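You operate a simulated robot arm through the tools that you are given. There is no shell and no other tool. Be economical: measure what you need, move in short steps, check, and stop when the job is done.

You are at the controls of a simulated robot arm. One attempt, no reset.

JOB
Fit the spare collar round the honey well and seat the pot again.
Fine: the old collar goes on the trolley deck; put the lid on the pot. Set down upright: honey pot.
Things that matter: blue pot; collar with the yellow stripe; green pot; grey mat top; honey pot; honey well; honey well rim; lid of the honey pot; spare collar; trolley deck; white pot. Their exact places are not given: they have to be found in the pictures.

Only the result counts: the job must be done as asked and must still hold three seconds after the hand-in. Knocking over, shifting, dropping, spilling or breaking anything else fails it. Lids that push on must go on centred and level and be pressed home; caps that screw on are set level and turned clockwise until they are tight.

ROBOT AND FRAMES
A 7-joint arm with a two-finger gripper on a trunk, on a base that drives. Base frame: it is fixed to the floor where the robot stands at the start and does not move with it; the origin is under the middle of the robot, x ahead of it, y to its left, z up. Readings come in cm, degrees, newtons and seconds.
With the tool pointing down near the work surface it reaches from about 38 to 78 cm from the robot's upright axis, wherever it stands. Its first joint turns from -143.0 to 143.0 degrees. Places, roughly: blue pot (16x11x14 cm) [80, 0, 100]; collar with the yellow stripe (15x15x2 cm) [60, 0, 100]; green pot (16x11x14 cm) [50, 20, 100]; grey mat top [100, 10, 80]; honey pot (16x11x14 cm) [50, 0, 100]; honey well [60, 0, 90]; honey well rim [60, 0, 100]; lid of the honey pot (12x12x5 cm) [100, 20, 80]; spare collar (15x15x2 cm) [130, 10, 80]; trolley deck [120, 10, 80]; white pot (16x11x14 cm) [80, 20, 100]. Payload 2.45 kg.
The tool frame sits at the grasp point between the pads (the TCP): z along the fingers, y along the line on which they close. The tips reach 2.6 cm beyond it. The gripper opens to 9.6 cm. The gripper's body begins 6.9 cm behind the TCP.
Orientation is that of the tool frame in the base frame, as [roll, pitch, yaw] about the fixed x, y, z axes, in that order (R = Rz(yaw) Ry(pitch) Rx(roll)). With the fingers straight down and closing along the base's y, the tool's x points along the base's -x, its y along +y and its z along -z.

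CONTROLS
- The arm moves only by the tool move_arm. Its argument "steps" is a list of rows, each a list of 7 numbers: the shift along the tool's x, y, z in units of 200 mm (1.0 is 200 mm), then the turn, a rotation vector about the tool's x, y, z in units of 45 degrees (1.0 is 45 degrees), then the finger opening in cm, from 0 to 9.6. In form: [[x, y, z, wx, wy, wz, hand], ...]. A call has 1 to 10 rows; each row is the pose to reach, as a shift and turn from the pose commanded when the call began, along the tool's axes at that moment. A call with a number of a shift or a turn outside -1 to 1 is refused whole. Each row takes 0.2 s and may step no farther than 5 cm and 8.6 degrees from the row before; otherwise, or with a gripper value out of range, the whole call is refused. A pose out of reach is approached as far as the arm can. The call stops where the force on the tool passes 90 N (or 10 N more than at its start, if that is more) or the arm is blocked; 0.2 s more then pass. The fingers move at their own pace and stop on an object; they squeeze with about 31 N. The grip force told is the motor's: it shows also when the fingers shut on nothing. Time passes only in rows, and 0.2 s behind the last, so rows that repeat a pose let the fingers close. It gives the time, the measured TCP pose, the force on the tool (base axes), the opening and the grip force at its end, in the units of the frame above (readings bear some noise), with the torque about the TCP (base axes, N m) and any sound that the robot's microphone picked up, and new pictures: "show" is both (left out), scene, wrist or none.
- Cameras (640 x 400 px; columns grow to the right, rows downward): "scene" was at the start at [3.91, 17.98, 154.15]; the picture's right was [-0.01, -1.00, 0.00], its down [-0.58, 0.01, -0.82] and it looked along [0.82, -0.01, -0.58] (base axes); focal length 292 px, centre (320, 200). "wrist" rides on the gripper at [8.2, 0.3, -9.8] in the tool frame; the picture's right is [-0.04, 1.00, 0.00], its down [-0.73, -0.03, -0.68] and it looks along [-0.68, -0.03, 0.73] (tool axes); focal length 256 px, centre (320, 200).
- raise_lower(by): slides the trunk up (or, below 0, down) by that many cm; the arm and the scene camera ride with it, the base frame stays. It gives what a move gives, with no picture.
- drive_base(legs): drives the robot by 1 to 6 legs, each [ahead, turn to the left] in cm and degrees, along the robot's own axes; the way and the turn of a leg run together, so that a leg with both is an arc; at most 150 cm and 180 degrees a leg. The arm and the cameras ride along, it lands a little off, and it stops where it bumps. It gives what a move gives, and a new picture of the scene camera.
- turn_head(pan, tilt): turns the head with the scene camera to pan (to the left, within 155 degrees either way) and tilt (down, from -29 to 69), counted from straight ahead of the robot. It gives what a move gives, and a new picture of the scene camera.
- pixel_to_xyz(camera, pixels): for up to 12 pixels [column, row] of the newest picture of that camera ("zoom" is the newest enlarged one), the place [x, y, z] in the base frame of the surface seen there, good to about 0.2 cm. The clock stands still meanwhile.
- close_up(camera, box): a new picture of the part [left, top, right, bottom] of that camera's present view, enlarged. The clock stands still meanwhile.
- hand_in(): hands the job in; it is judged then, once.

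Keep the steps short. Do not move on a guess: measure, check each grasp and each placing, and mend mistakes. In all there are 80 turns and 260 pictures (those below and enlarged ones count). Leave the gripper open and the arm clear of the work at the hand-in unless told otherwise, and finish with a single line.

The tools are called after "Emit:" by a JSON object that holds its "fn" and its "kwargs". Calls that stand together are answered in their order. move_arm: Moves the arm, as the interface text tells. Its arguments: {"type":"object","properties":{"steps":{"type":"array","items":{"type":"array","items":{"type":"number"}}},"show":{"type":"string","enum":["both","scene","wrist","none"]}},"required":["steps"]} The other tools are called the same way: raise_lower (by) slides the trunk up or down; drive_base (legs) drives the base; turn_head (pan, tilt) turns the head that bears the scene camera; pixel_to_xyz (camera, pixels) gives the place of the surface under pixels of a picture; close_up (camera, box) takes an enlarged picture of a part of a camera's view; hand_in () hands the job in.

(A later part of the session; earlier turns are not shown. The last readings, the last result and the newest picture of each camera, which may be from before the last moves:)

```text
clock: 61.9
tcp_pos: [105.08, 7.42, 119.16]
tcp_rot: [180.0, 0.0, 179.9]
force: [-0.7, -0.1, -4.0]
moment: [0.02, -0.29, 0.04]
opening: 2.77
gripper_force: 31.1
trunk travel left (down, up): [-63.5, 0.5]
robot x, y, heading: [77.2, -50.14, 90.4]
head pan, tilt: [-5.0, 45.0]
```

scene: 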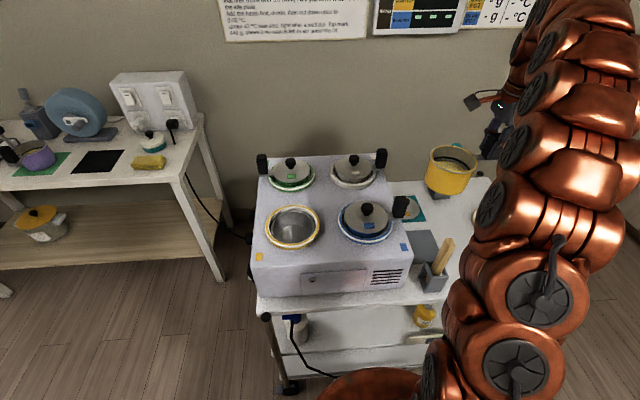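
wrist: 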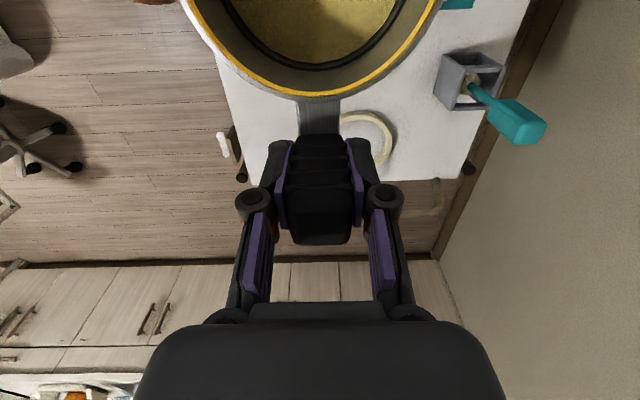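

The pot is over the mat with its centre at about (96.6, 7.4). I'll lower it 20 cm, then check.

Emit:
{"fn": "move_arm", "kwargs": {"steps": [[0, 0, 0.15, 0, 0, 0, 0], [0, 0, 0.33, 0, 0, 0, 0], [0, 0, 0.51, 0, 0, 0, 0], [0, 0, 0.69, 0, 0, 0, 0], [0, 0, 0.87, 0, 0, 0, 0], [0, 0, 1.0, 0, 0, 0, 0]]}}

Emit:
{"fn": "close_up", "kwargs": {"camera": "scene", "box": [380, 150, 520, 290]}}

```text
clock: 63.3
tcp_pos: [104.92, 7.45, 98.75]
tcp_rot: [-180.0, 0.1, -180.0]
force: [0.7, -1.0, -3.3]
moment: [0.0, -0.26, 0.0]
opening: 2.73
gripper_force: 30.6
trunk travel left (down, up): [-63.5, 0.5]
robot x, y, heading: [77.49, -49.81, 90.4]
head pan, tilt: [-5.0, 45.0]
```

scene: 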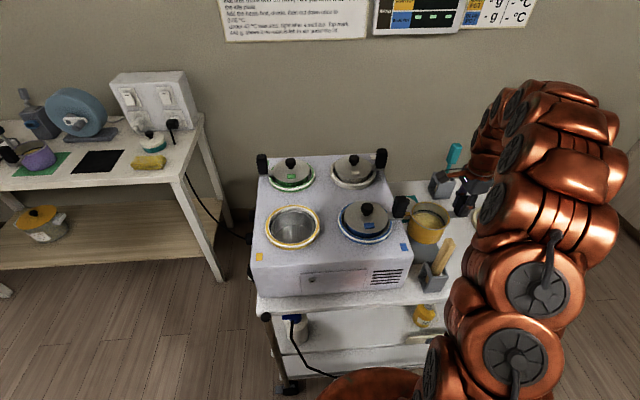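
wrist: 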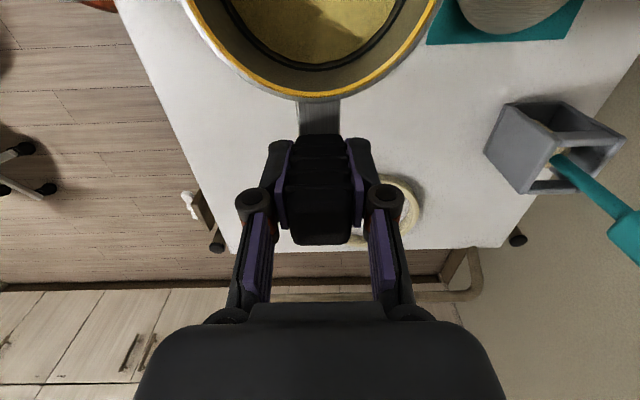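

```text
2.86 times, centred on (450, 220) of scene
```

zoom: 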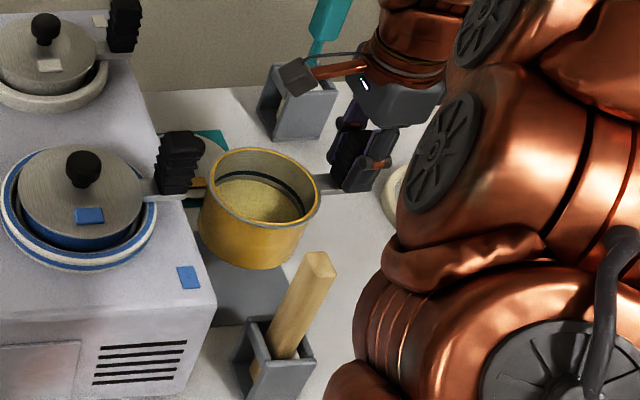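

Emit:
{"fn": "move_arm", "kwargs": {"steps": [[0, 0, 0.1, 0, 0, 0, 0], [0, 0, 0.2, 0, 0, 0, 0], [0, 0, 0.28, 0, 0, 0, 0], [0, 0, 0.33, 0, 0, 0, 0], [0, 0, 0.33, 0, 0, 0, 0]], "show": "scene"}}

Emit:
{"fn": "close_up", "kwargs": {"camera": "scene", "box": [380, 150, 520, 290]}}

```text
clock: 64.5
tcp_pos: [105.01, 7.33, 92.44]
tcp_rot: [-179.9, 0.0, 180.0]
force: [-0.1, -0.2, -4.4]
moment: [0.0, -0.25, -0.01]
opening: 2.76
gripper_force: 30.9
trunk travel left (down, up): [-63.5, 0.5]
robot x, y, heading: [77.63, -50.26, 90.4]
head pan, tilt: [-5.0, 45.0]
```

scene: 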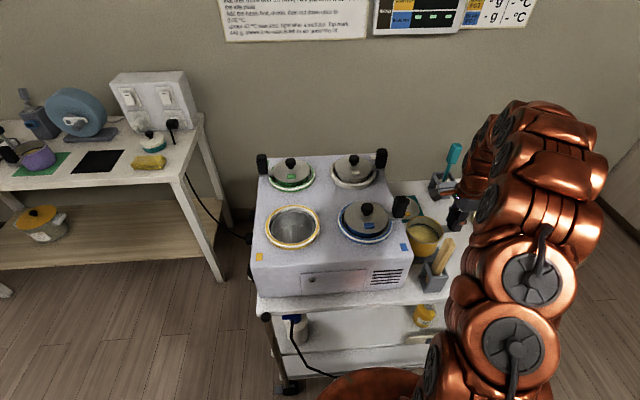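

```text
2.86 times, centred on (450, 220) of scene
```

zoom: 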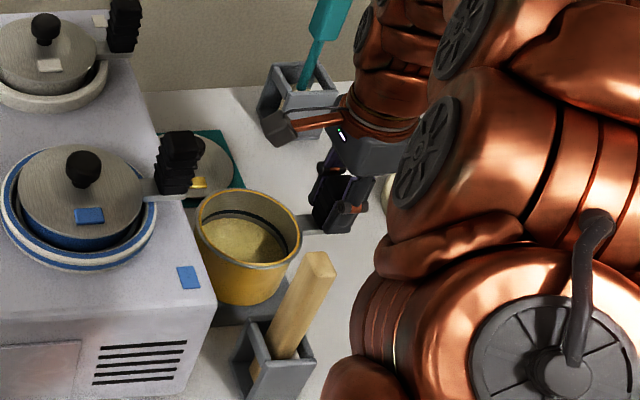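

Emit:
{"fn": "move_arm", "kwargs": {"steps": [[0, 0, 0.01, 0, 0, 0, 0], [0, 0, 0.02, 0, 0, 0, 0], [0, 0, 0.03, 0, 0, 0, 0], [0, 0, 0.03, 0, 0, 0, 0]], "show": "none"}}

Emit:
{"fn": "move_arm", "kwargs": {"steps": [[0, 0, 0.01, 0, 0, 0, 0], [0, 0, 0.015, 0, 0, 0, 0], [0, 0, 0.015, 0, 0, 0, 0]], "show": "none"}}

```text
clock: 65.5
tcp_pos: [105.03, 7.52, 91.93]
tcp_rot: [-179.9, 0.0, 180.0]
force: [0.3, -0.4, -4.7]
moment: [0.01, -0.28, 0.04]
opening: 2.77
gripper_force: 31.3
trunk travel left (down, up): [-63.5, 0.5]
robot x, y, heading: [77.33, -49.98, 90.4]
head pan, tilt: [-5.0, 45.0]
```

```text
clock: 66.3
tcp_pos: [105.12, 7.55, 91.6]
tcp_rot: [180.0, 0.0, 180.0]
force: [-0.6, 0.8, -3.4]
moment: [0.0, -0.26, 0.02]
opening: 2.75
gripper_force: 30.8
trunk travel left (down, up): [-63.5, 0.5]
robot x, y, heading: [77.28, -49.84, 90.1]
head pan, tilt: [-5.0, 45.0]
```

Not touching yet. I'll go down in small steps.

Emit:
{"fn": "move_arm", "kwargs": {"steps": [[0, 0, 0.008, 0, 0, 0, 0], [0, 0, 0.015, 0, 0, 0, 0], [0, 0, 0.015, 0, 0, 0, 0]], "show": "none"}}

Emit:
{"fn": "move_arm", "kwargs": {"steps": [[0, 0, 0.008, 0, 0, 0, 0], [0, 0, 0.015, 0, 0, 0, 0], [0, 0, 0.015, 0, 0, 0, 0]], "show": "scene"}}

```text
clock: 67.1
tcp_pos: [105.15, 7.51, 91.32]
tcp_rot: [180.0, 0.0, 179.9]
force: [5.1, 3.3, 8.8]
moment: [0.16, 0.72, -0.15]
opening: 2.74
gripper_force: 31.2
trunk travel left (down, up): [-63.5, 0.5]
robot x, y, heading: [76.89, -49.89, 90.6]
head pan, tilt: [-5.0, 45.0]
```

```text
clock: 67.9
tcp_pos: [105.14, 7.46, 91.01]
tcp_rot: [179.7, 0.1, 179.9]
force: [10.2, 3.3, 25.4]
moment: [0.13, -0.31, -0.02]
opening: 2.79
gripper_force: 31.2
trunk travel left (down, up): [-63.5, 0.5]
robot x, y, heading: [76.96, -50.04, 90.4]
head pan, tilt: [-5.0, 45.0]
```

scene: 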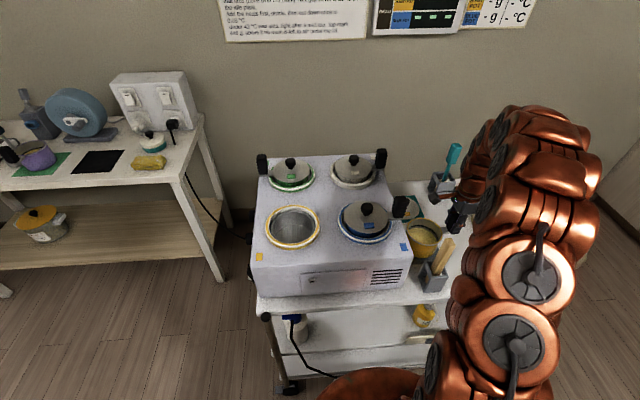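

The pot rests on the mat. I'll ease off the pressure, then open.

Emit:
{"fn": "move_arm", "kwargs": {"steps": [[0, 0, -0.008, 0, 0, 0, 0], [0, 0, -0.012, 0, 0, 0, 0], [0, 0, -0.012, 0, 0, 0, 4], [0, 0, -0.012, 0, 0, 0, 6], [0, 0, -0.012, 0, 0, 0, 8], [0, 0, -0.012, 0, 0, 0, 8]], "show": "wrist"}}

Emit:
{"fn": "close_up", "kwargs": {"camera": "scene", "box": [380, 150, 520, 290]}}

```text
clock: 69.3
tcp_pos: [105.09, 7.47, 91.36]
tcp_rot: [180.0, 0.0, 179.9]
force: [0.2, 0.7, 0.1]
moment: [0.0, 0.0, -0.02]
opening: 8.01
gripper_force: 0.1
trunk travel left (down, up): [-63.5, 0.5]
robot x, y, heading: [77.35, -49.76, 90.2]
head pan, tilt: [-5.0, 45.0]
```

wrist: 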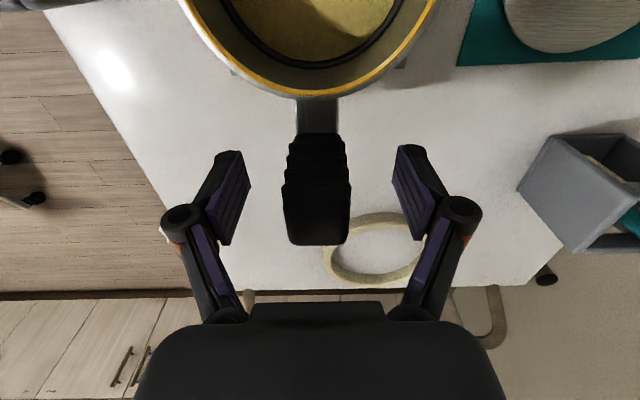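

```text
2.86 times, centred on (450, 220) of scene
```

zoom: 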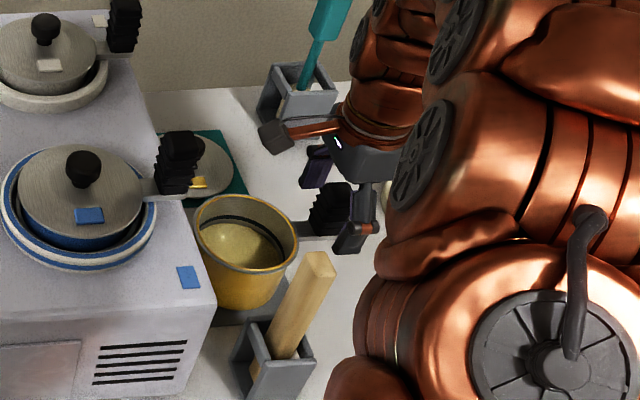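

The pot stands upright on the mat. The spare collar is visible in the wrist view, so I'll measure it and then rise.

Emit:
{"fn": "pixel_to_xyz", "kwargs": {"camera": "wrist", "pixels": [[325, 255], [375, 284], [378, 214], [331, 255], [375, 278], [345, 222], [375, 250], [400, 276], [378, 221]]}}

Emit:
{"fn": "move_arm", "kwargs": {"steps": [[0, 0, -0.2, 0, 0, 0, 9.6], [0, 0, -0.4, 0, 0, 0, 9.6], [0, 0, -0.6, 0, 0, 0, 9.6], [0, 0, -0.8, 0, 0, 0, 9.6], [0, 0, -1.0, 0, 0, 0, 9.6]], "show": "wrist"}}

```text
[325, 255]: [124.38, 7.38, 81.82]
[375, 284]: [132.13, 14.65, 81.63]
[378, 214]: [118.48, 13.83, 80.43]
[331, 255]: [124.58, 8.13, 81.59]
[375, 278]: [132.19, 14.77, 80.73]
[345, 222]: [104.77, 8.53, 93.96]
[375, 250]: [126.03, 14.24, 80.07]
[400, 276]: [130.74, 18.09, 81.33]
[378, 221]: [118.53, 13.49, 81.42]
```

```text
clock: 70.5
tcp_pos: [105.18, 7.48, 111.13]
tcp_rot: [180.0, -0.1, 180.0]
force: [1.0, -0.2, -0.6]
moment: [-0.04, 0.03, 0.0]
opening: 9.59
gripper_force: 0.1
trunk travel left (down, up): [-63.5, 0.5]
robot x, y, heading: [77.11, -49.98, 90.3]
head pan, tilt: [-5.0, 45.0]
```

wrist: 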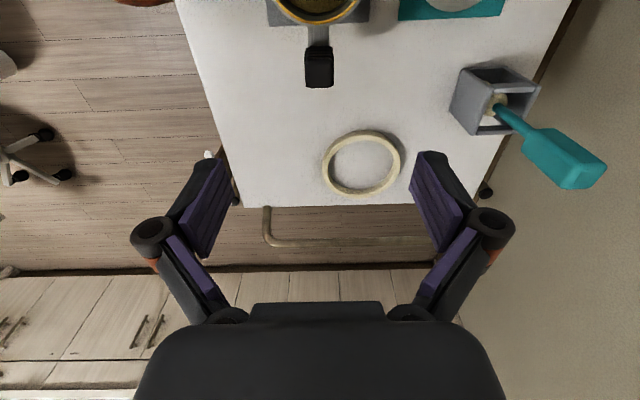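

Now to inspect the old collar on the well closely.

Emit:
{"fn": "close_up", "kwargs": {"camera": "scene", "box": [250, 190, 340, 260]}}

Emit:
{"fn": "pixel_to_xyz", "kwargs": {"camera": "zoom", "pixels": [[105, 225], [130, 225], [150, 225], [480, 225], [460, 225], [430, 225], [300, 105], [300, 120], [300, 145], [300, 385], [300, 370], [300, 350]]}}

Emit:
{"fn": "pixel_to_xyz", "kwargs": {"camera": "wrist", "pixels": [[324, 162], [330, 162], [399, 160], [393, 160], [362, 132], [362, 137], [362, 192], [362, 187], [200, 150], [240, 200], [470, 200], [205, 100]]}}

```text
5.71 times, centred on (295, 225) of scene
```

zoom: 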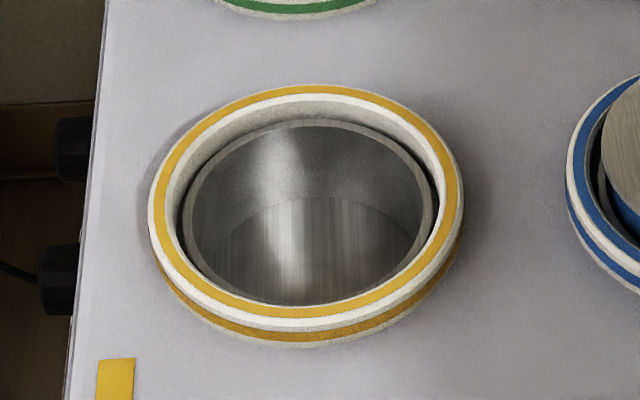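

```text
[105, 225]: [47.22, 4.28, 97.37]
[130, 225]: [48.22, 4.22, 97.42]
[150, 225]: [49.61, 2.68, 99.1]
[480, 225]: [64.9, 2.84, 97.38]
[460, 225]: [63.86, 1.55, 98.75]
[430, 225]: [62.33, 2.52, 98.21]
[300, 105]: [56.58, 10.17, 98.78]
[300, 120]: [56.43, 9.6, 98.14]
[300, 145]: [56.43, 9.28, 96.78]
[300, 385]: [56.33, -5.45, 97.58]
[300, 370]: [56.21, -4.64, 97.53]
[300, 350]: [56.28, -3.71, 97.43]
```

```text
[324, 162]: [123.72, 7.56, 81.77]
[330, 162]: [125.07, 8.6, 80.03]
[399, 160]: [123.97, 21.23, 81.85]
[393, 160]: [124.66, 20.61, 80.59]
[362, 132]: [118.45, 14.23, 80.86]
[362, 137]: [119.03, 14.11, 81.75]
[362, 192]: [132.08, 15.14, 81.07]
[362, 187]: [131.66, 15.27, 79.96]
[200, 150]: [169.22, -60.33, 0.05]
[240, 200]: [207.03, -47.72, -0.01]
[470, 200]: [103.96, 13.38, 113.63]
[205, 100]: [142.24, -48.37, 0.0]
```

The collar's inner wall stands about 1.1 cm above the well lip (z 98.1), so I can pinch the collar wall with tips at z≈98.4. I'll pinch it at the +x side (63.95, 3.7) with yaw -90. I'm moving there high.

Emit:
{"fn": "move_arm", "kwargs": {"steps": [[0, 0, -0.2, 0, 0, 0, 9.6], [0.05, 0, -0.4, 0, 0, -0.125, 9.6], [0.2, 0, -0.45, 0, 0, -0.25, 9.6], [0.36, 0, -0.45, 0, 0, -0.4, 9.6], [0.52, 0, -0.45, 0, 0, -0.55, 9.6], [0.68, 0, -0.45, 0, 0, -0.7, 9.6], [0.84, 0, -0.45, 0, 0, -0.85, 9.6], [1.0, 0, -0.45, 0, 0, -1.0, 9.6]], "show": "none"}}

```text
clock: 72.3
tcp_pos: [85.15, 7.37, 120.03]
tcp_rot: [180.0, 0.1, -135.0]
force: [0.7, 1.1, -0.5]
moment: [-0.01, 0.04, 0.02]
opening: 9.57
gripper_force: 0.0
trunk travel left (down, up): [-63.5, 0.5]
robot x, y, heading: [77.31, -50.27, 90.3]
head pan, tilt: [-5.0, 45.0]
```

Emit:
{"fn": "move_arm", "kwargs": {"steps": [[0.126, 0.088, 0, 0, 0, -0.143, 9.6], [0.251, 0.177, 0, 0, 0, -0.286, 9.6], [0.377, 0.265, 0, 0, 0, -0.43, 8], [0.503, 0.354, 0, 0, 0, -0.571, 7], [0.629, 0.442, 0, 0, 0, -0.714, 6], [0.754, 0.53, 0, 0, 0, -0.857, 5], [0.88, 0.619, 0, 0, 0, -1.0, 5]], "show": "wrist"}}

Emit:
{"fn": "pixel_to_xyz", "kwargs": {"camera": "wrist", "pixels": [[320, 100], [340, 100], [360, 100], [380, 100], [320, 120], [340, 120]]}}

```text
clock: 73.9
tcp_pos: [63.55, 3.66, 120.2]
tcp_rot: [180.0, 0.0, -89.9]
force: [0.7, -0.5, -0.1]
moment: [-0.01, 0.05, 0.02]
opening: 5.02
gripper_force: 0.1
trunk travel left (down, up): [-63.5, 0.5]
robot x, y, heading: [77.34, -49.7, 90.3]
head pan, tilt: [-5.0, 45.0]
```

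wrist: 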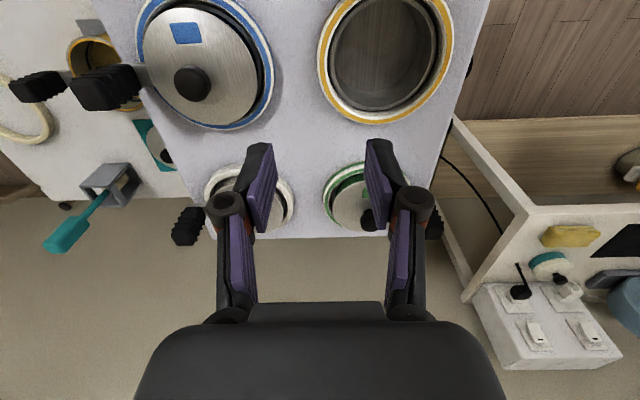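

```text
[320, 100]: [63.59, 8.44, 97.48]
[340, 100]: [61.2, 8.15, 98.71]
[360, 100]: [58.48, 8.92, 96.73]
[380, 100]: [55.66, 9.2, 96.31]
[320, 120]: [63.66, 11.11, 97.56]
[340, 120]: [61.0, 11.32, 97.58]
```

Emit:
{"fn": "close_up", "kwargs": {"camera": "wrist", "box": [300, 0, 480, 130]}}

Emit:
{"fn": "pixel_to_xyz", "kwargs": {"camera": "zoom", "pixels": [[62, 150], [70, 170], [75, 200], [85, 200], [95, 180], [150, 350], [230, 415], [300, 425], [520, 100], [545, 150], [540, 200], [110, 150]]}}

```text
3.08 times, centred on (390, 65) of wrist
```

zoom: 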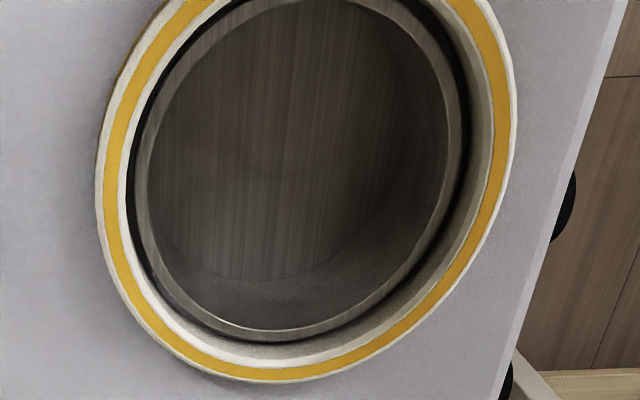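

```text
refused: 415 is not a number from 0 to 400
```

Emit:
{"fn": "pixel_to_xyz", "kwargs": {"camera": "zoom", "pixels": [[98, 200], [112, 200], [124, 200], [140, 200], [150, 200], [128, 300], [250, 380], [280, 345], [280, 330], [510, 150], [490, 150], [470, 150]]}}

```text
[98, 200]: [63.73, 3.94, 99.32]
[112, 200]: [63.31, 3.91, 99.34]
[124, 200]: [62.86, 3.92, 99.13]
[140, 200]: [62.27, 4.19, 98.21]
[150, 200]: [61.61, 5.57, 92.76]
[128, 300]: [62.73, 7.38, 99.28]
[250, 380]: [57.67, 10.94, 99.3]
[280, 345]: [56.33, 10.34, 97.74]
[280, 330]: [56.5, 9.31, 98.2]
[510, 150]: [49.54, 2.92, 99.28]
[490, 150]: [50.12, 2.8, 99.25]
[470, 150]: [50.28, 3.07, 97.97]
```

Collar wall top is at x 62.85–63.8, centre about (56.6, 3.75), z 99.3. I'll descend to TCP z≈101.1 with the fingers straddling the wall.

Emit:
{"fn": "move_arm", "kwargs": {"steps": [[0, 0.01, 0.2, 0, 0, 0, 5], [0, 0.01, 0.4, 0, 0, 0, 4.5], [0, 0.01, 0.6, 0, 0, 0, 4], [0, 0.01, 0.8, 0, 0, 0, 4], [0, 0.01, 0.9, 0, 0, 0, 4], [0, 0.01, 0.95, 0, 0, 0, 4], [0, 0.01, 0.95, 0, 0, 0, 4]]}}

Emit:
{"fn": "close_up", "kwargs": {"camera": "scene", "box": [250, 170, 370, 260]}}

```text
clock: 75.5
tcp_pos: [63.6, 3.85, 101.11]
tcp_rot: [-180.0, -0.1, -90.0]
force: [0.3, -0.4, 0.1]
moment: [0.05, 0.0, 0.0]
opening: 4.02
gripper_force: 0.0
trunk travel left (down, up): [-63.5, 0.5]
robot x, y, heading: [77.52, -49.94, 90.3]
head pan, tilt: [-5.0, 45.0]
```

scene: 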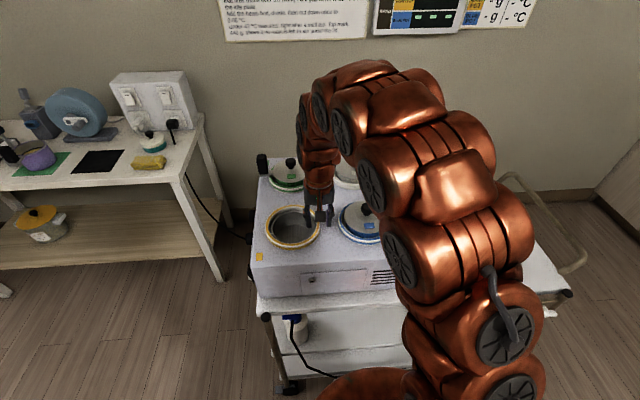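
wrist: 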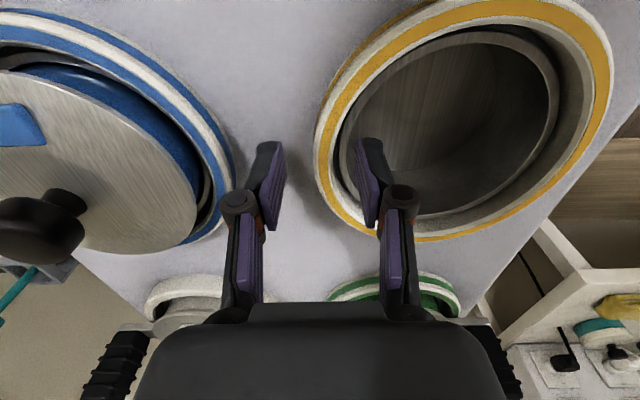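

```text
4.44 times, centred on (310, 215) of scene
```

zoom: 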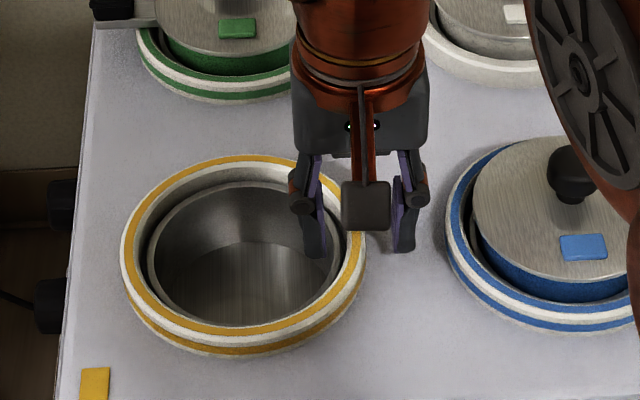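

The fingers straddle the wall. Closing.

Emit:
{"fn": "move_arm", "kwargs": {"steps": [[0, 0.01, 0.006, 0, 0, 0, 4], [0, 0.01, 0.006, 0, 0, 0, 2], [0, 0.01, 0.006, 0, 0, 0, 0], [0, 0.01, 0.006, 0, 0, 0, 0], [0, 0.01, 0.006, 0, 0, 0, 0], [0, 0.01, 0.006, 0, 0, 0, 0]]}}

```text
clock: 76.9
tcp_pos: [63.49, 3.87, 101.05]
tcp_rot: [180.0, 0.0, -90.1]
force: [1.0, -0.2, -0.7]
moment: [0.02, 0.0, 0.0]
opening: 0.98
gripper_force: 30.9
trunk travel left (down, up): [-63.5, 0.5]
robot x, y, heading: [77.4, -49.87, 90.1]
head pan, tilt: [-5.0, 45.0]
```

scene: 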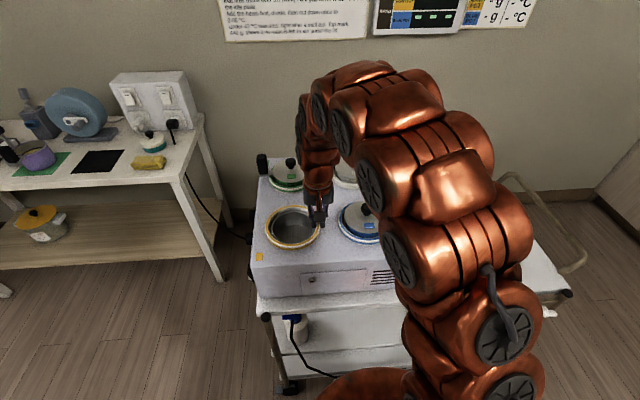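
wrist: 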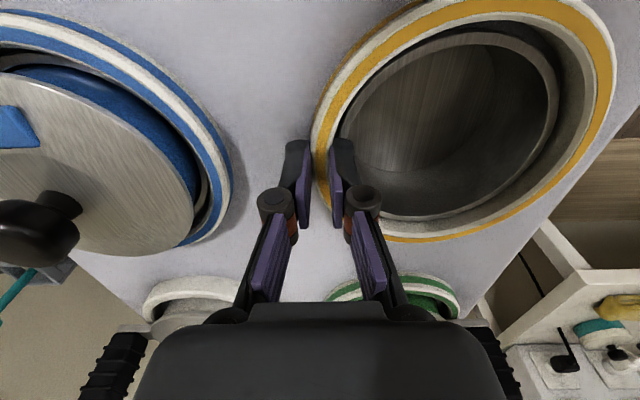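

Wall gripped (0.98 cm). Collar seated reference: TCP (63.5, 3.87, 101.05). Lifting slowly.

Emit:
{"fn": "move_arm", "kwargs": {"steps": [[0, 0, -0.03, 0, 0, 0, 0], [0, 0, -0.06, 0, 0, 0, 0], [0, 0, -0.12, 0, 0, 0, 0], [0, 0, -0.2, 0, 0, 0, 0], [0, 0, -0.3, 0, 0, 0, 0]]}}

```text
clock: 78.1
tcp_pos: [63.49, 3.83, 106.93]
tcp_rot: [-179.9, 0.0, -89.9]
force: [0.3, 0.3, -0.4]
moment: [-0.06, 0.0, 0.0]
opening: 0.97
gripper_force: 30.9
trunk travel left (down, up): [-63.5, 0.5]
robot x, y, heading: [77.18, -50.19, 90.3]
head pan, tilt: [-5.0, 45.0]
```

scene: 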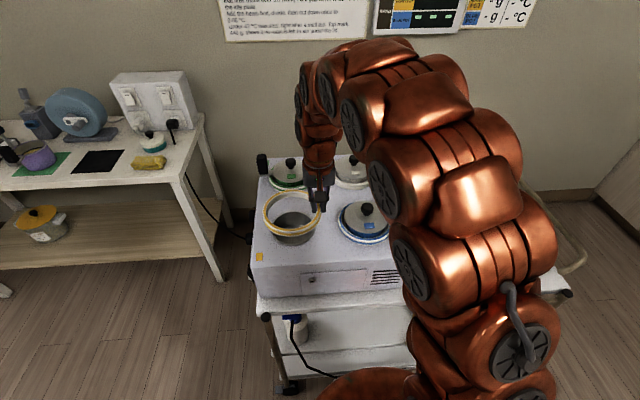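
wrist: 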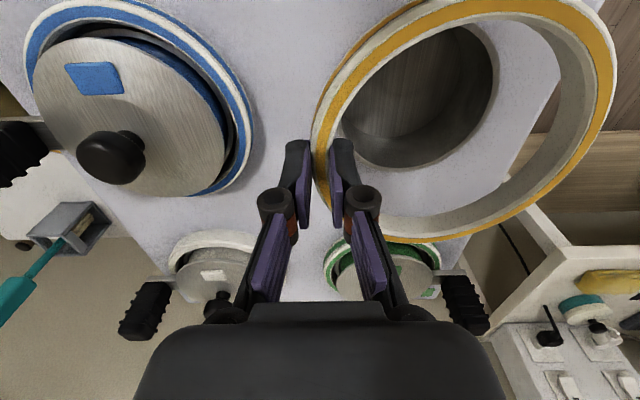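

The collar is free and held level. I'll lift it to z≈121 and carry it toward the deck.

Emit:
{"fn": "move_arm", "kwargs": {"steps": [[0, 0, -0.2, 0, 0, 0, 0], [0, 0, -0.4, 0, 0, 0, 0], [0, 0, -0.6, 0, 0, 0, 0], [0, -0.1, -0.7, 0, 0, 0, 0], [0, -0.3, -0.7, 0, 0, 0, 0], [0, -0.5, -0.7, 0, 0, 0, 0], [0, -0.7, -0.7, 0, 0, 0, 0], [0, -0.9, -0.7, 0, 0, 0, 0], [0, -1.0, -0.7, 0, 0, 0, 0]], "show": "none"}}

Emit:
{"fn": "move_arm", "kwargs": {"steps": [[0, -0.2, 0, 0, 0, 0, 0], [0, -0.4, 0, 0, 0, 0, 0], [0, -0.6, 0, 0, 0, 0, 0], [0, -0.8, 0, 0, 0, 0, 0], [0.05, -1.0, 0, 0, 0, 0, 0]], "show": "scene"}}

```text
clock: 80.1
tcp_pos: [83.66, 3.89, 121.12]
tcp_rot: [180.0, -0.1, -89.9]
force: [0.4, 0.5, 0.0]
moment: [0.01, -0.03, 0.01]
opening: 0.94
gripper_force: 30.8
trunk travel left (down, up): [-63.5, 0.5]
robot x, y, heading: [76.94, -50.16, 89.7]
head pan, tilt: [-5.0, 45.0]
```

```text
clock: 81.3
tcp_pos: [103.76, 2.6, 121.26]
tcp_rot: [-179.9, 0.0, -90.0]
force: [0.2, 0.4, 0.1]
moment: [-0.01, -0.06, 0.03]
opening: 0.94
gripper_force: 30.8
trunk travel left (down, up): [-63.5, 0.5]
robot x, y, heading: [76.99, -49.76, 90.4]
head pan, tilt: [-5.0, 45.0]
```

scene: 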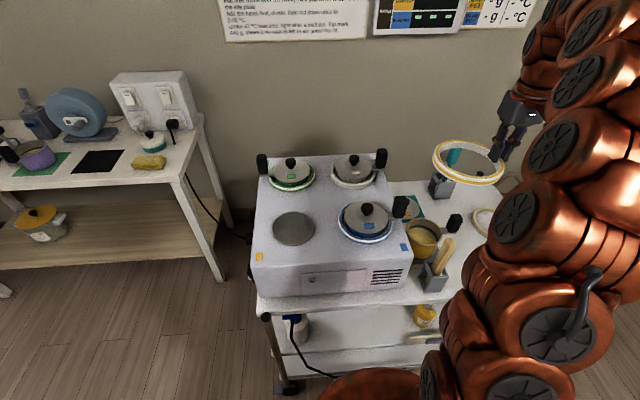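

Emit:
{"fn": "move_arm", "kwargs": {"steps": [[0.04, -0.18, 0.1, 0, 0, 0, 0], [0.08, -0.36, 0.22, 0, 0, 0, 0], [0.12, -0.54, 0.34, 0, 0, 0, 0], [0.16, -0.72, 0.46, 0, 0, 0, 0], [0.19, -0.9, 0.58, 0, 0, 0, 0], [0.205, -1.0, 0.7, 0, 0, 0, 0]]}}

```text
clock: 82.7
tcp_pos: [123.76, -1.45, 107.1]
tcp_rot: [180.0, 0.0, -90.0]
force: [-1.0, 0.7, 0.2]
moment: [0.03, -0.04, 0.01]
opening: 0.96
gripper_force: 30.7
trunk travel left (down, up): [-63.5, 0.5]
robot x, y, heading: [76.9, -49.78, 90.3]
head pan, tilt: [-5.0, 45.0]
```

scene: 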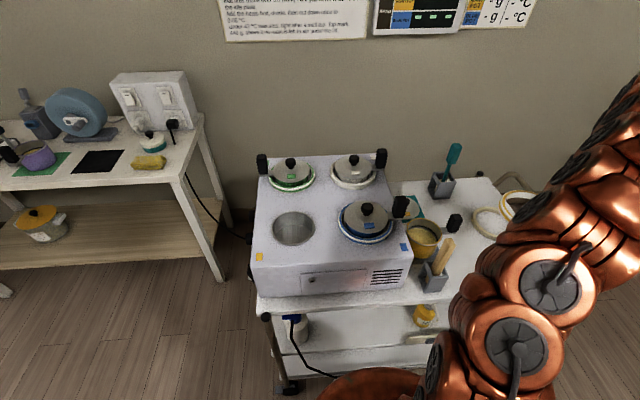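
wrist: 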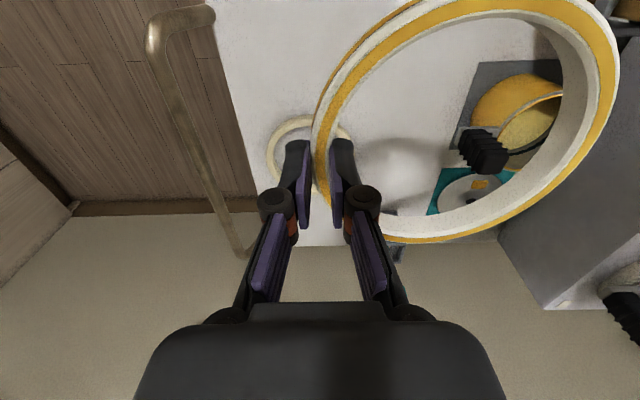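

Ring centre is about (116.8, -1.5), over free deck. Lowering.

Emit:
{"fn": "move_arm", "kwargs": {"steps": [[0, 0, 0.2, 0, 0, 0, 0], [0, 0, 0.4, 0, 0, 0, 0], [0, 0, 0.6, 0, 0, 0, 0], [0, 0, 0.8, 0, 0, 0, 0], [0, 0, 1.0, 0, 0, 0, 0]], "show": "none"}}

Emit:
{"fn": "move_arm", "kwargs": {"steps": [[0, 0, 0.08, 0, 0, 0, 0], [0, 0, 0.13, 0, 0, 0, 0], [0, 0, 0.15, 0, 0, 0, 0], [0, 0, 0.16, 0, 0, 0, 0], [0, 0, 0.16, 0, 0, 0, 0]]}}

Emit:
{"fn": "close_up", "kwargs": {"camera": "scene", "box": [400, 170, 560, 290]}}

```text
clock: 83.9
tcp_pos: [123.64, -1.27, 87.06]
tcp_rot: [-179.9, 0.0, -90.0]
force: [-0.1, 0.2, 0.1]
moment: [-0.02, -0.04, -0.03]
opening: 0.94
gripper_force: 31.0
trunk travel left (down, up): [-63.5, 0.5]
robot x, y, heading: [77.32, -50.08, 90.1]
head pan, tilt: [-5.0, 45.0]
```

```text
clock: 85.1
tcp_pos: [123.61, -1.24, 83.73]
tcp_rot: [180.0, 0.0, -90.0]
force: [-0.1, 0.4, -0.3]
moment: [-0.03, 0.0, 0.02]
opening: 0.93
gripper_force: 30.8
trunk travel left (down, up): [-63.5, 0.5]
robot x, y, heading: [77.41, -49.82, 90.3]
head pan, tilt: [-5.0, 45.0]
```

scene: 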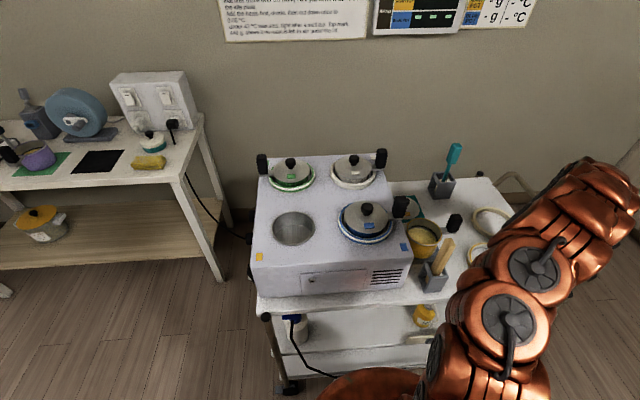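
wrist: 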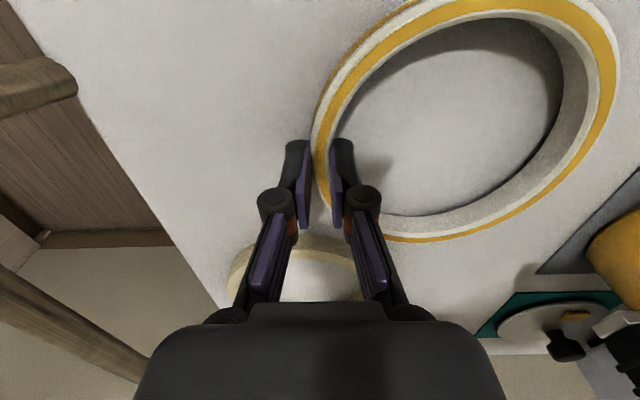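

```text
3.33 times, centred on (480, 230) of scene
```

zoom: 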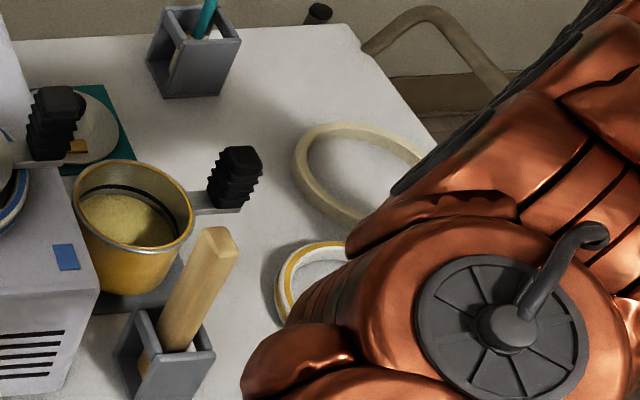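

Emit:
{"fn": "move_arm", "kwargs": {"steps": [[0, 0, 0.006, 0, 0, 0, 0], [0, 0, 0.012, 0, 0, 0, 0], [0, 0, 0.012, 0, 0, 0, 0]], "show": "none"}}

```text
clock: 85.9
tcp_pos: [123.44, -1.28, 83.68]
tcp_rot: [-179.9, 0.0, -90.0]
force: [0.2, 0.2, -0.6]
moment: [0.02, -0.03, 0.01]
opening: 0.94
gripper_force: 31.0
trunk travel left (down, up): [-63.5, 0.5]
robot x, y, heading: [77.06, -50.08, 90.3]
head pan, tilt: [-5.0, 45.0]
```

Emit:
{"fn": "move_arm", "kwargs": {"steps": [[0, 0, 0.006, 0, 0, 0, 0], [0, 0, 0.012, 0, 0, 0, 0], [0, 0, 0.012, 0, 0, 0, 0]], "show": "none"}}

```text
clock: 86.7
tcp_pos: [123.53, -1.27, 83.49]
tcp_rot: [-179.9, 0.1, -90.0]
force: [1.9, -0.5, 17.3]
moment: [-0.17, -0.03, -0.01]
opening: 0.95
gripper_force: 30.6
trunk travel left (down, up): [-63.5, 0.5]
robot x, y, heading: [77.35, -49.92, 90.4]
head pan, tilt: [-5.0, 45.0]
```

Contact with the deck. I'll ease up, open and rise.

Emit:
{"fn": "move_arm", "kwargs": {"steps": [[0, 0, -0.008, 0, 0, 0, 0], [0, 0, -0.008, 0, 0, 0, 0], [0, 0, -0.008, 0, 0, 0, 2], [0, 0, -0.008, 0, 0, 0, 4], [0, 0, -0.008, 0, 0, 0, 4], [0, 0, -0.15, 0, 0, 0, 4], [0, 0, -0.35, 0, 0, 0, 4], [0, 0, -0.55, 0, 0, 0, 4], [0, 0, -0.75, 0, 0, 0, 5]]}}

```text
clock: 88.7
tcp_pos: [123.55, -1.19, 98.08]
tcp_rot: [180.0, 0.0, -89.9]
force: [0.4, 0.2, 0.3]
moment: [-0.01, -0.01, -0.01]
opening: 5.03
gripper_force: 0.0
trunk travel left (down, up): [-63.5, 0.5]
robot x, y, heading: [77.23, -50.07, 90.2]
head pan, tilt: [-5.0, 45.0]
```

scene: 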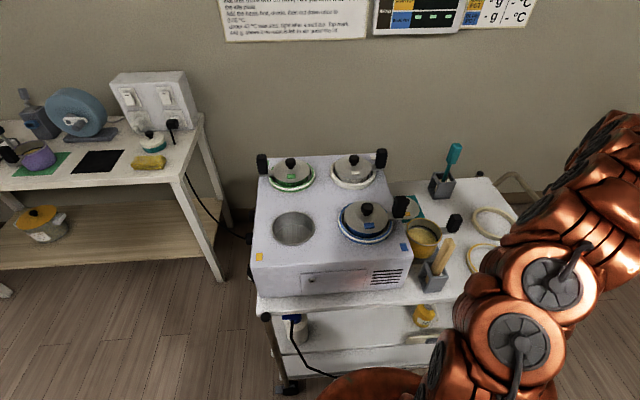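
wrist: 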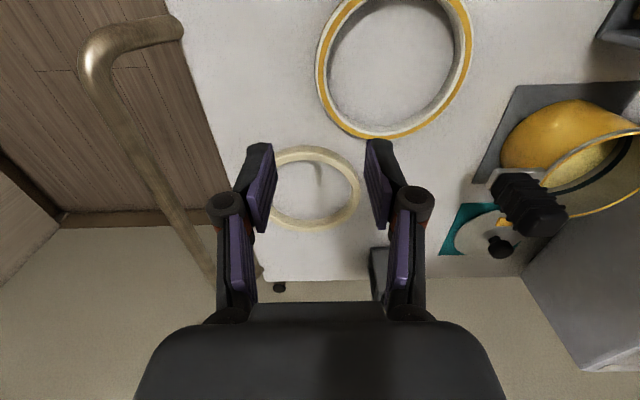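

The old collar lies on the deck. Measuring the spare collar precisely.

Emit:
{"fn": "close_up", "kwargs": {"camera": "wrist", "box": [245, 130, 385, 240]}}

Emit:
{"fn": "pixel_to_xyz", "kwargs": {"camera": "zoom", "pixels": [[300, 80], [300, 100], [300, 110], [300, 115], [515, 230], [500, 230], [490, 230], [480, 330], [250, 380], [200, 100], [460, 140], [420, 180]]}}

```text
3.64 times, centred on (315, 185) of wrist
```

zoom: 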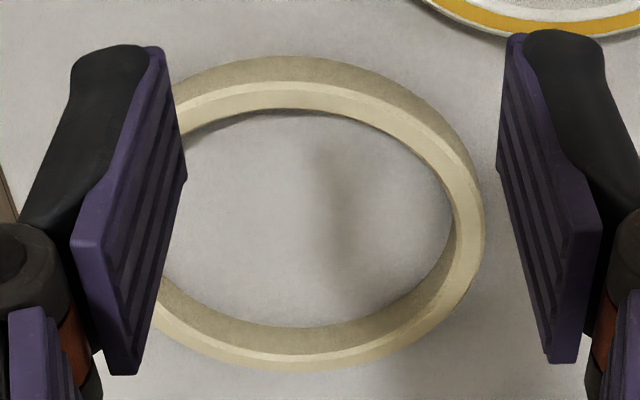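

```text
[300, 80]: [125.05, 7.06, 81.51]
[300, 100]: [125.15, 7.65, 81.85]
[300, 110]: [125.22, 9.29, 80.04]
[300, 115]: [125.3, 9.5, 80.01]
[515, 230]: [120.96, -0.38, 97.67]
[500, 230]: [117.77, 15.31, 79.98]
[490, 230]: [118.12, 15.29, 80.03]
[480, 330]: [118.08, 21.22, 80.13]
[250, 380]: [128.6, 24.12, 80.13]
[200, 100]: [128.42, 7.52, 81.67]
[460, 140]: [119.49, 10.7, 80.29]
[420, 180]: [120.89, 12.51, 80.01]
```

Emit:
{"fn": "pixel_to_xyz", "kwargs": {"camera": "zoom", "pixels": [[482, 225], [476, 225], [468, 225], [458, 225], [300, 335], [300, 350], [300, 360], [300, 368], [445, 130], [440, 150], [420, 330], [280, 62]]}}

```text
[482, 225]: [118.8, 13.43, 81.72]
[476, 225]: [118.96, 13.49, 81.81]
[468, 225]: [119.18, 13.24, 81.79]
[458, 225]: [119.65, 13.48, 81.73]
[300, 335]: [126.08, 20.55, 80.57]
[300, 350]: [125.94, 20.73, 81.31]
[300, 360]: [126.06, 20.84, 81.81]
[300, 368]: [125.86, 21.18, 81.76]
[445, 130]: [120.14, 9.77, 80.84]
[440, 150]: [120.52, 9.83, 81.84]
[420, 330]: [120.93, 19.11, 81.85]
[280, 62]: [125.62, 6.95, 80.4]
```

I'll grip the spare at its -x wall, about (118.9, 14.2), and check reach first while still high.

Emit:
{"fn": "move_arm", "kwargs": {"steps": [[-0.2, 0.06, 0, 0, 0, 0, 5], [-0.4, 0.12, 0, 0, 0, 0, 5], [-0.6, 0.18, 0, 0, 0, 0, 5], [-0.77, 0.2325, 0, 0, 0, 0, 4.5], [-0.77, 0.2325, 0.2, 0, 0, 0, 4.5]]}}

```text
clock: 89.9
tcp_pos: [118.95, 14.07, 94.25]
tcp_rot: [180.0, 0.0, -89.9]
force: [0.4, 0.2, 0.3]
moment: [0.03, 0.0, -0.03]
opening: 4.49
gripper_force: 0.2
trunk travel left (down, up): [-63.5, 0.5]
robot x, y, heading: [77.05, -50.04, 90.1]
head pan, tilt: [-5.0, 45.0]
```

scene: 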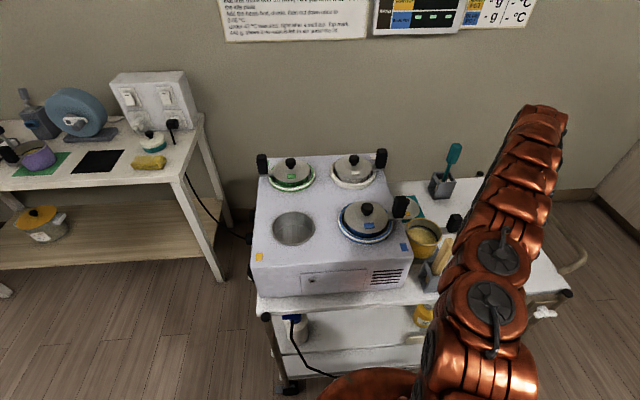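
wrist: 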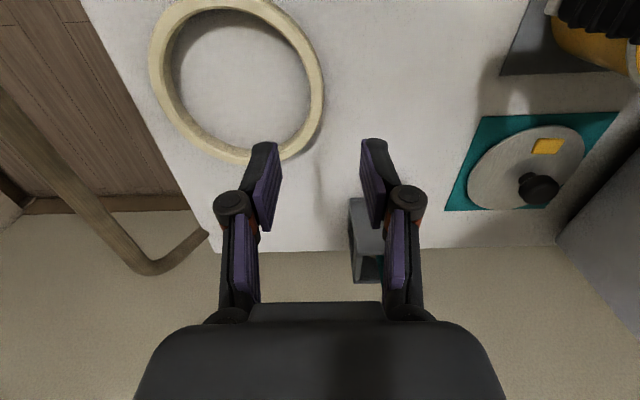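

Reachable. A measurement of the wall from here:

Emit:
{"fn": "pixel_to_xyz", "kwargs": {"camera": "wrist", "pixels": [[324, 92], [320, 92], [316, 92], [312, 92], [322, 110], [310, 110], [160, 75], [152, 75], [230, 150], [260, 20], [318, 70]]}}

```text
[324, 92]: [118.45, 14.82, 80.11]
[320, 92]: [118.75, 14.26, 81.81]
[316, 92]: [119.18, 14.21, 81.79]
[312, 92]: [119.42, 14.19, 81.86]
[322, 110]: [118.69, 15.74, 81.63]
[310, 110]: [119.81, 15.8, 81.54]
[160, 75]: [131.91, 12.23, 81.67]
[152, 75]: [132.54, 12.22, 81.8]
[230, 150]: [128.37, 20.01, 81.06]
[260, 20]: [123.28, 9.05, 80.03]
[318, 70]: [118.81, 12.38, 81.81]
```

Emit:
{"fn": "move_arm", "kwargs": {"steps": [[0, -0.0075, 0.2, 0, 0, 0, 4.2], [0, -0.0075, 0.4, 0, 0, 0, 4], [0, -0.0075, 0.5, 0, 0, 0, 4], [0, -0.0075, 0.53, 0, 0, 0, 4], [0, -0.0075, 0.53, 0, 0, 0, 4]], "show": "wrist"}}

```text
clock: 91.1
tcp_pos: [119.18, 13.88, 83.83]
tcp_rot: [-179.8, -0.1, -90.0]
force: [0.3, -0.1, 0.4]
moment: [0.02, 0.01, -0.02]
opening: 4.02
gripper_force: 0.0
trunk travel left (down, up): [-63.5, 0.5]
robot x, y, heading: [77.44, -50.0, 90.4]
head pan, tilt: [-5.0, 45.0]
```

wrist: 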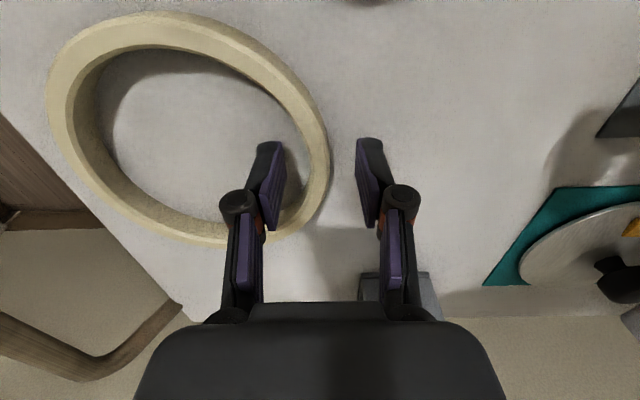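

The wall is between the pads. Closing, then a small lift.

Emit:
{"fn": "move_arm", "kwargs": {"steps": [[-0.01, 0, 0.005, 0, 0, 0, 3], [-0.01, 0, 0.005, 0, 0, 0, 1], [-0.01, 0, 0.005, 0, 0, 0, 0], [-0.01, 0, 0.005, 0, 0, 0, 0], [-0.01, 0, 0.005, 0, 0, 0, 0], [-0.01, 0, 0.005, 0, 0, 0, 0]], "show": "none"}}

Emit:
{"fn": "move_arm", "kwargs": {"steps": [[0, 0, -0.03, 0, 0, 0, 0], [0, 0, -0.1, 0, 0, 0, 0], [0, 0, -0.25, 0, 0, 0, 0], [0, 0, -0.4, 0, 0, 0, 0]]}}

```text
clock: 92.5
tcp_pos: [118.97, 14.24, 83.68]
tcp_rot: [-179.9, 0.0, -90.0]
force: [-0.2, 1.0, 0.1]
moment: [-0.01, 0.06, -0.03]
opening: 0.85
gripper_force: 30.7
trunk travel left (down, up): [-63.5, 0.5]
robot x, y, heading: [77.35, -49.63, 90.4]
head pan, tilt: [-5.0, 45.0]
```

```text
clock: 93.5
tcp_pos: [119.1, 14.32, 91.67]
tcp_rot: [-179.9, 0.1, -90.0]
force: [-0.6, 0.0, 0.0]
moment: [0.02, 0.03, 0.02]
opening: 0.84
gripper_force: 31.0
trunk travel left (down, up): [-63.5, 0.5]
robot x, y, heading: [77.0, -49.77, 90.2]
head pan, tilt: [-5.0, 45.0]
```

scene: 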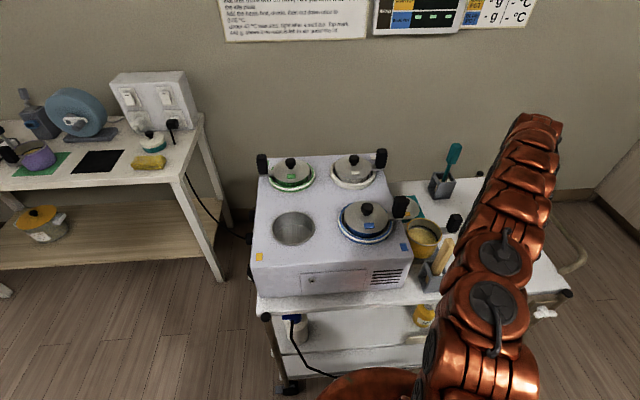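
wrist: 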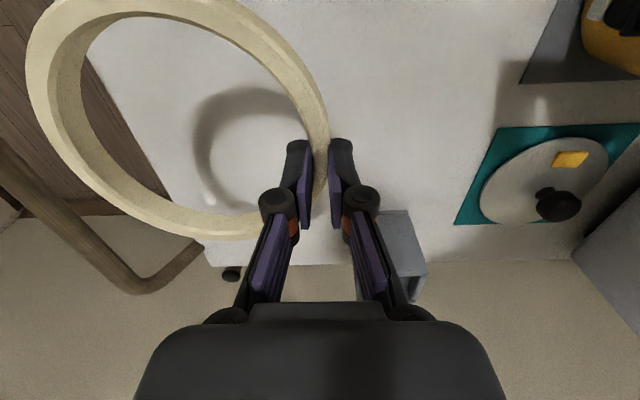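

The spare collar is held. Raising it and drawing it inward.

Emit:
{"fn": "move_arm", "kwargs": {"steps": [[0.02, 0.02, -0.2, 0, 0, 0, 0], [0.08, 0.1, -0.38, 0, 0, 0, 0], [0.16, 0.22, -0.54, 0, 0, 0, 0], [0.25, 0.34, -0.68, 0, 0, 0, 0], [0.34, 0.46, -0.8, 0, 0, 0, 0], [0.42, 0.58, -0.9, 0, 0, 0, 0], [0.5, 0.7, -1.0, 0, 0, 0, 0]], "show": "none"}}

Emit:
{"fn": "move_arm", "kwargs": {"steps": [[0, 0.15, -0.15, 0, 0, 0, 0], [0, 0.3, -0.3, 0, 0, 0, 0], [0, 0.45, -0.42, 0, 0, 0, 0], [0, 0.65, -0.44, 0, 0, 0, 0], [0, 0.85, -0.44, 0, 0, 0, 0], [0, 1.0, -0.44, 0, 0, 0, 0]], "show": "none"}}

Emit:
{"fn": "move_arm", "kwargs": {"steps": [[0, 0.2, 0, 0, 0, 0, 0], [0, 0.4, 0, 0, 0, 0, 0], [0, 0.6, 0, 0, 0, 0, 0], [0, 0.8, 0, 0, 0, 0, 0], [0, 1.0, 0, 0, 0, 0, 0]], "show": "both"}}

```text
clock: 95.1
tcp_pos: [105.05, 4.41, 111.92]
tcp_rot: [180.0, -0.2, -90.0]
force: [0.7, -0.5, -1.5]
moment: [-0.01, 0.04, 0.0]
opening: 0.83
gripper_force: 31.1
trunk travel left (down, up): [-63.5, 0.5]
robot x, y, heading: [77.3, -49.91, 90.0]
head pan, tilt: [-5.0, 45.0]
```

```text
clock: 96.5
tcp_pos: [84.82, 4.36, 120.82]
tcp_rot: [179.9, -0.1, -90.0]
force: [0.4, -0.4, -0.3]
moment: [0.02, 0.02, 0.01]
opening: 0.84
gripper_force: 30.4
trunk travel left (down, up): [-63.5, 0.5]
robot x, y, heading: [76.85, -50.06, 90.3]
head pan, tilt: [-5.0, 45.0]
```

```text
clock: 97.7
tcp_pos: [65.24, 4.18, 120.57]
tcp_rot: [-180.0, -0.1, -90.0]
force: [0.9, 0.3, -0.8]
moment: [0.02, 0.03, 0.0]
opening: 0.8
gripper_force: 31.1
trunk travel left (down, up): [-63.5, 0.5]
robot x, y, heading: [76.95, -50.01, 90.4]
head pan, tilt: [-5.0, 45.0]
```

scene: 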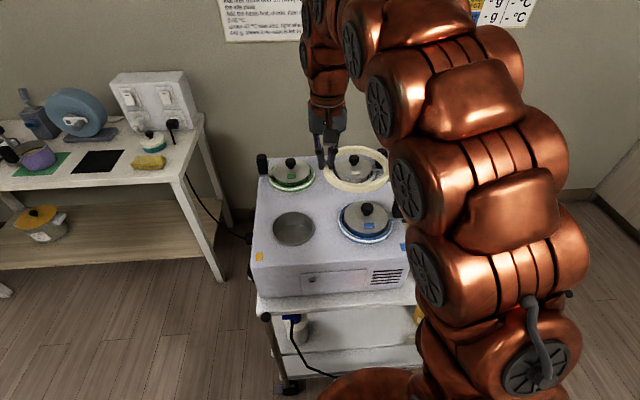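
wrist: 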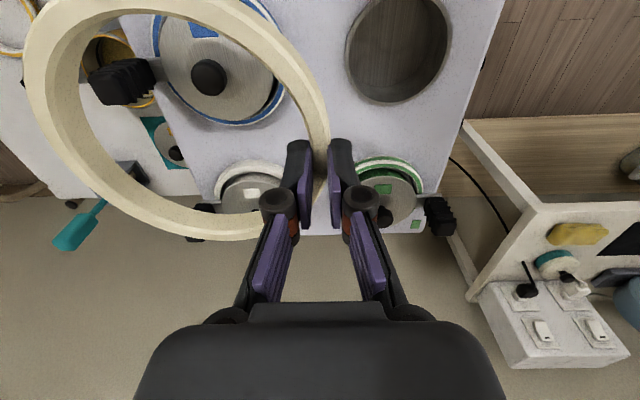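

The well lip and held ring are both visible. I'll measure both centres.

Emit:
{"fn": "close_up", "kwargs": {"camera": "scene", "box": [255, 190, 335, 260]}}

Emit:
{"fn": "pixel_to_xyz", "kwargs": {"camera": "wrist", "pixels": [[28, 95], [55, 95], [330, 130], [322, 130], [170, 2], [200, 238], [215, 230], [130, 5], [85, 20], [310, 90], [60, 170], [255, 235]]}}

Emit:
{"fn": "close_up", "kwargs": {"camera": "scene", "box": [310, 130, 400, 200]}}

```text
5.71 times, centred on (295, 225) of scene
```

zoom: 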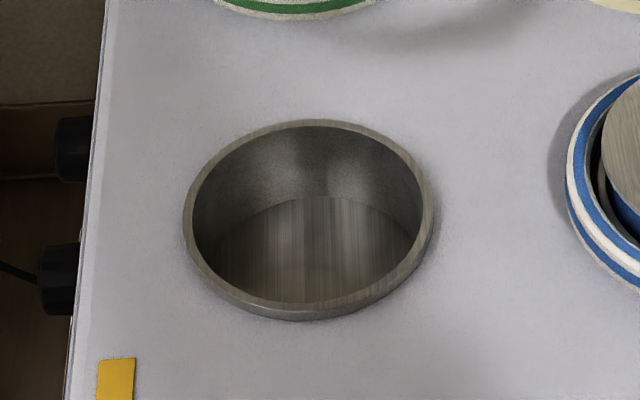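

```text
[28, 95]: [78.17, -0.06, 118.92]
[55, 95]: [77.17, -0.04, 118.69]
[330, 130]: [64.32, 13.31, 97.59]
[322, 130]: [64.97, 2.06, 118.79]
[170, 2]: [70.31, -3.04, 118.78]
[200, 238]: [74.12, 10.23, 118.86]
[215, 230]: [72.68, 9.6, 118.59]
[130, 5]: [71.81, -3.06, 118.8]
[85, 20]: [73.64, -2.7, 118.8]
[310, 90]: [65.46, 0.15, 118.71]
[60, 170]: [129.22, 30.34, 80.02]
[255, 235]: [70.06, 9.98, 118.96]
```

```text
5.71 times, centred on (355, 165) of scene
```

zoom: 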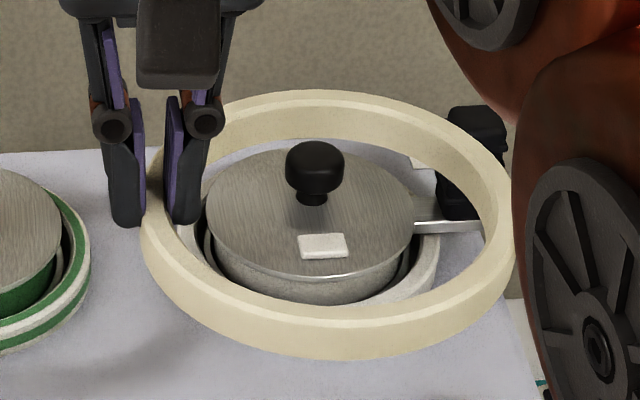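

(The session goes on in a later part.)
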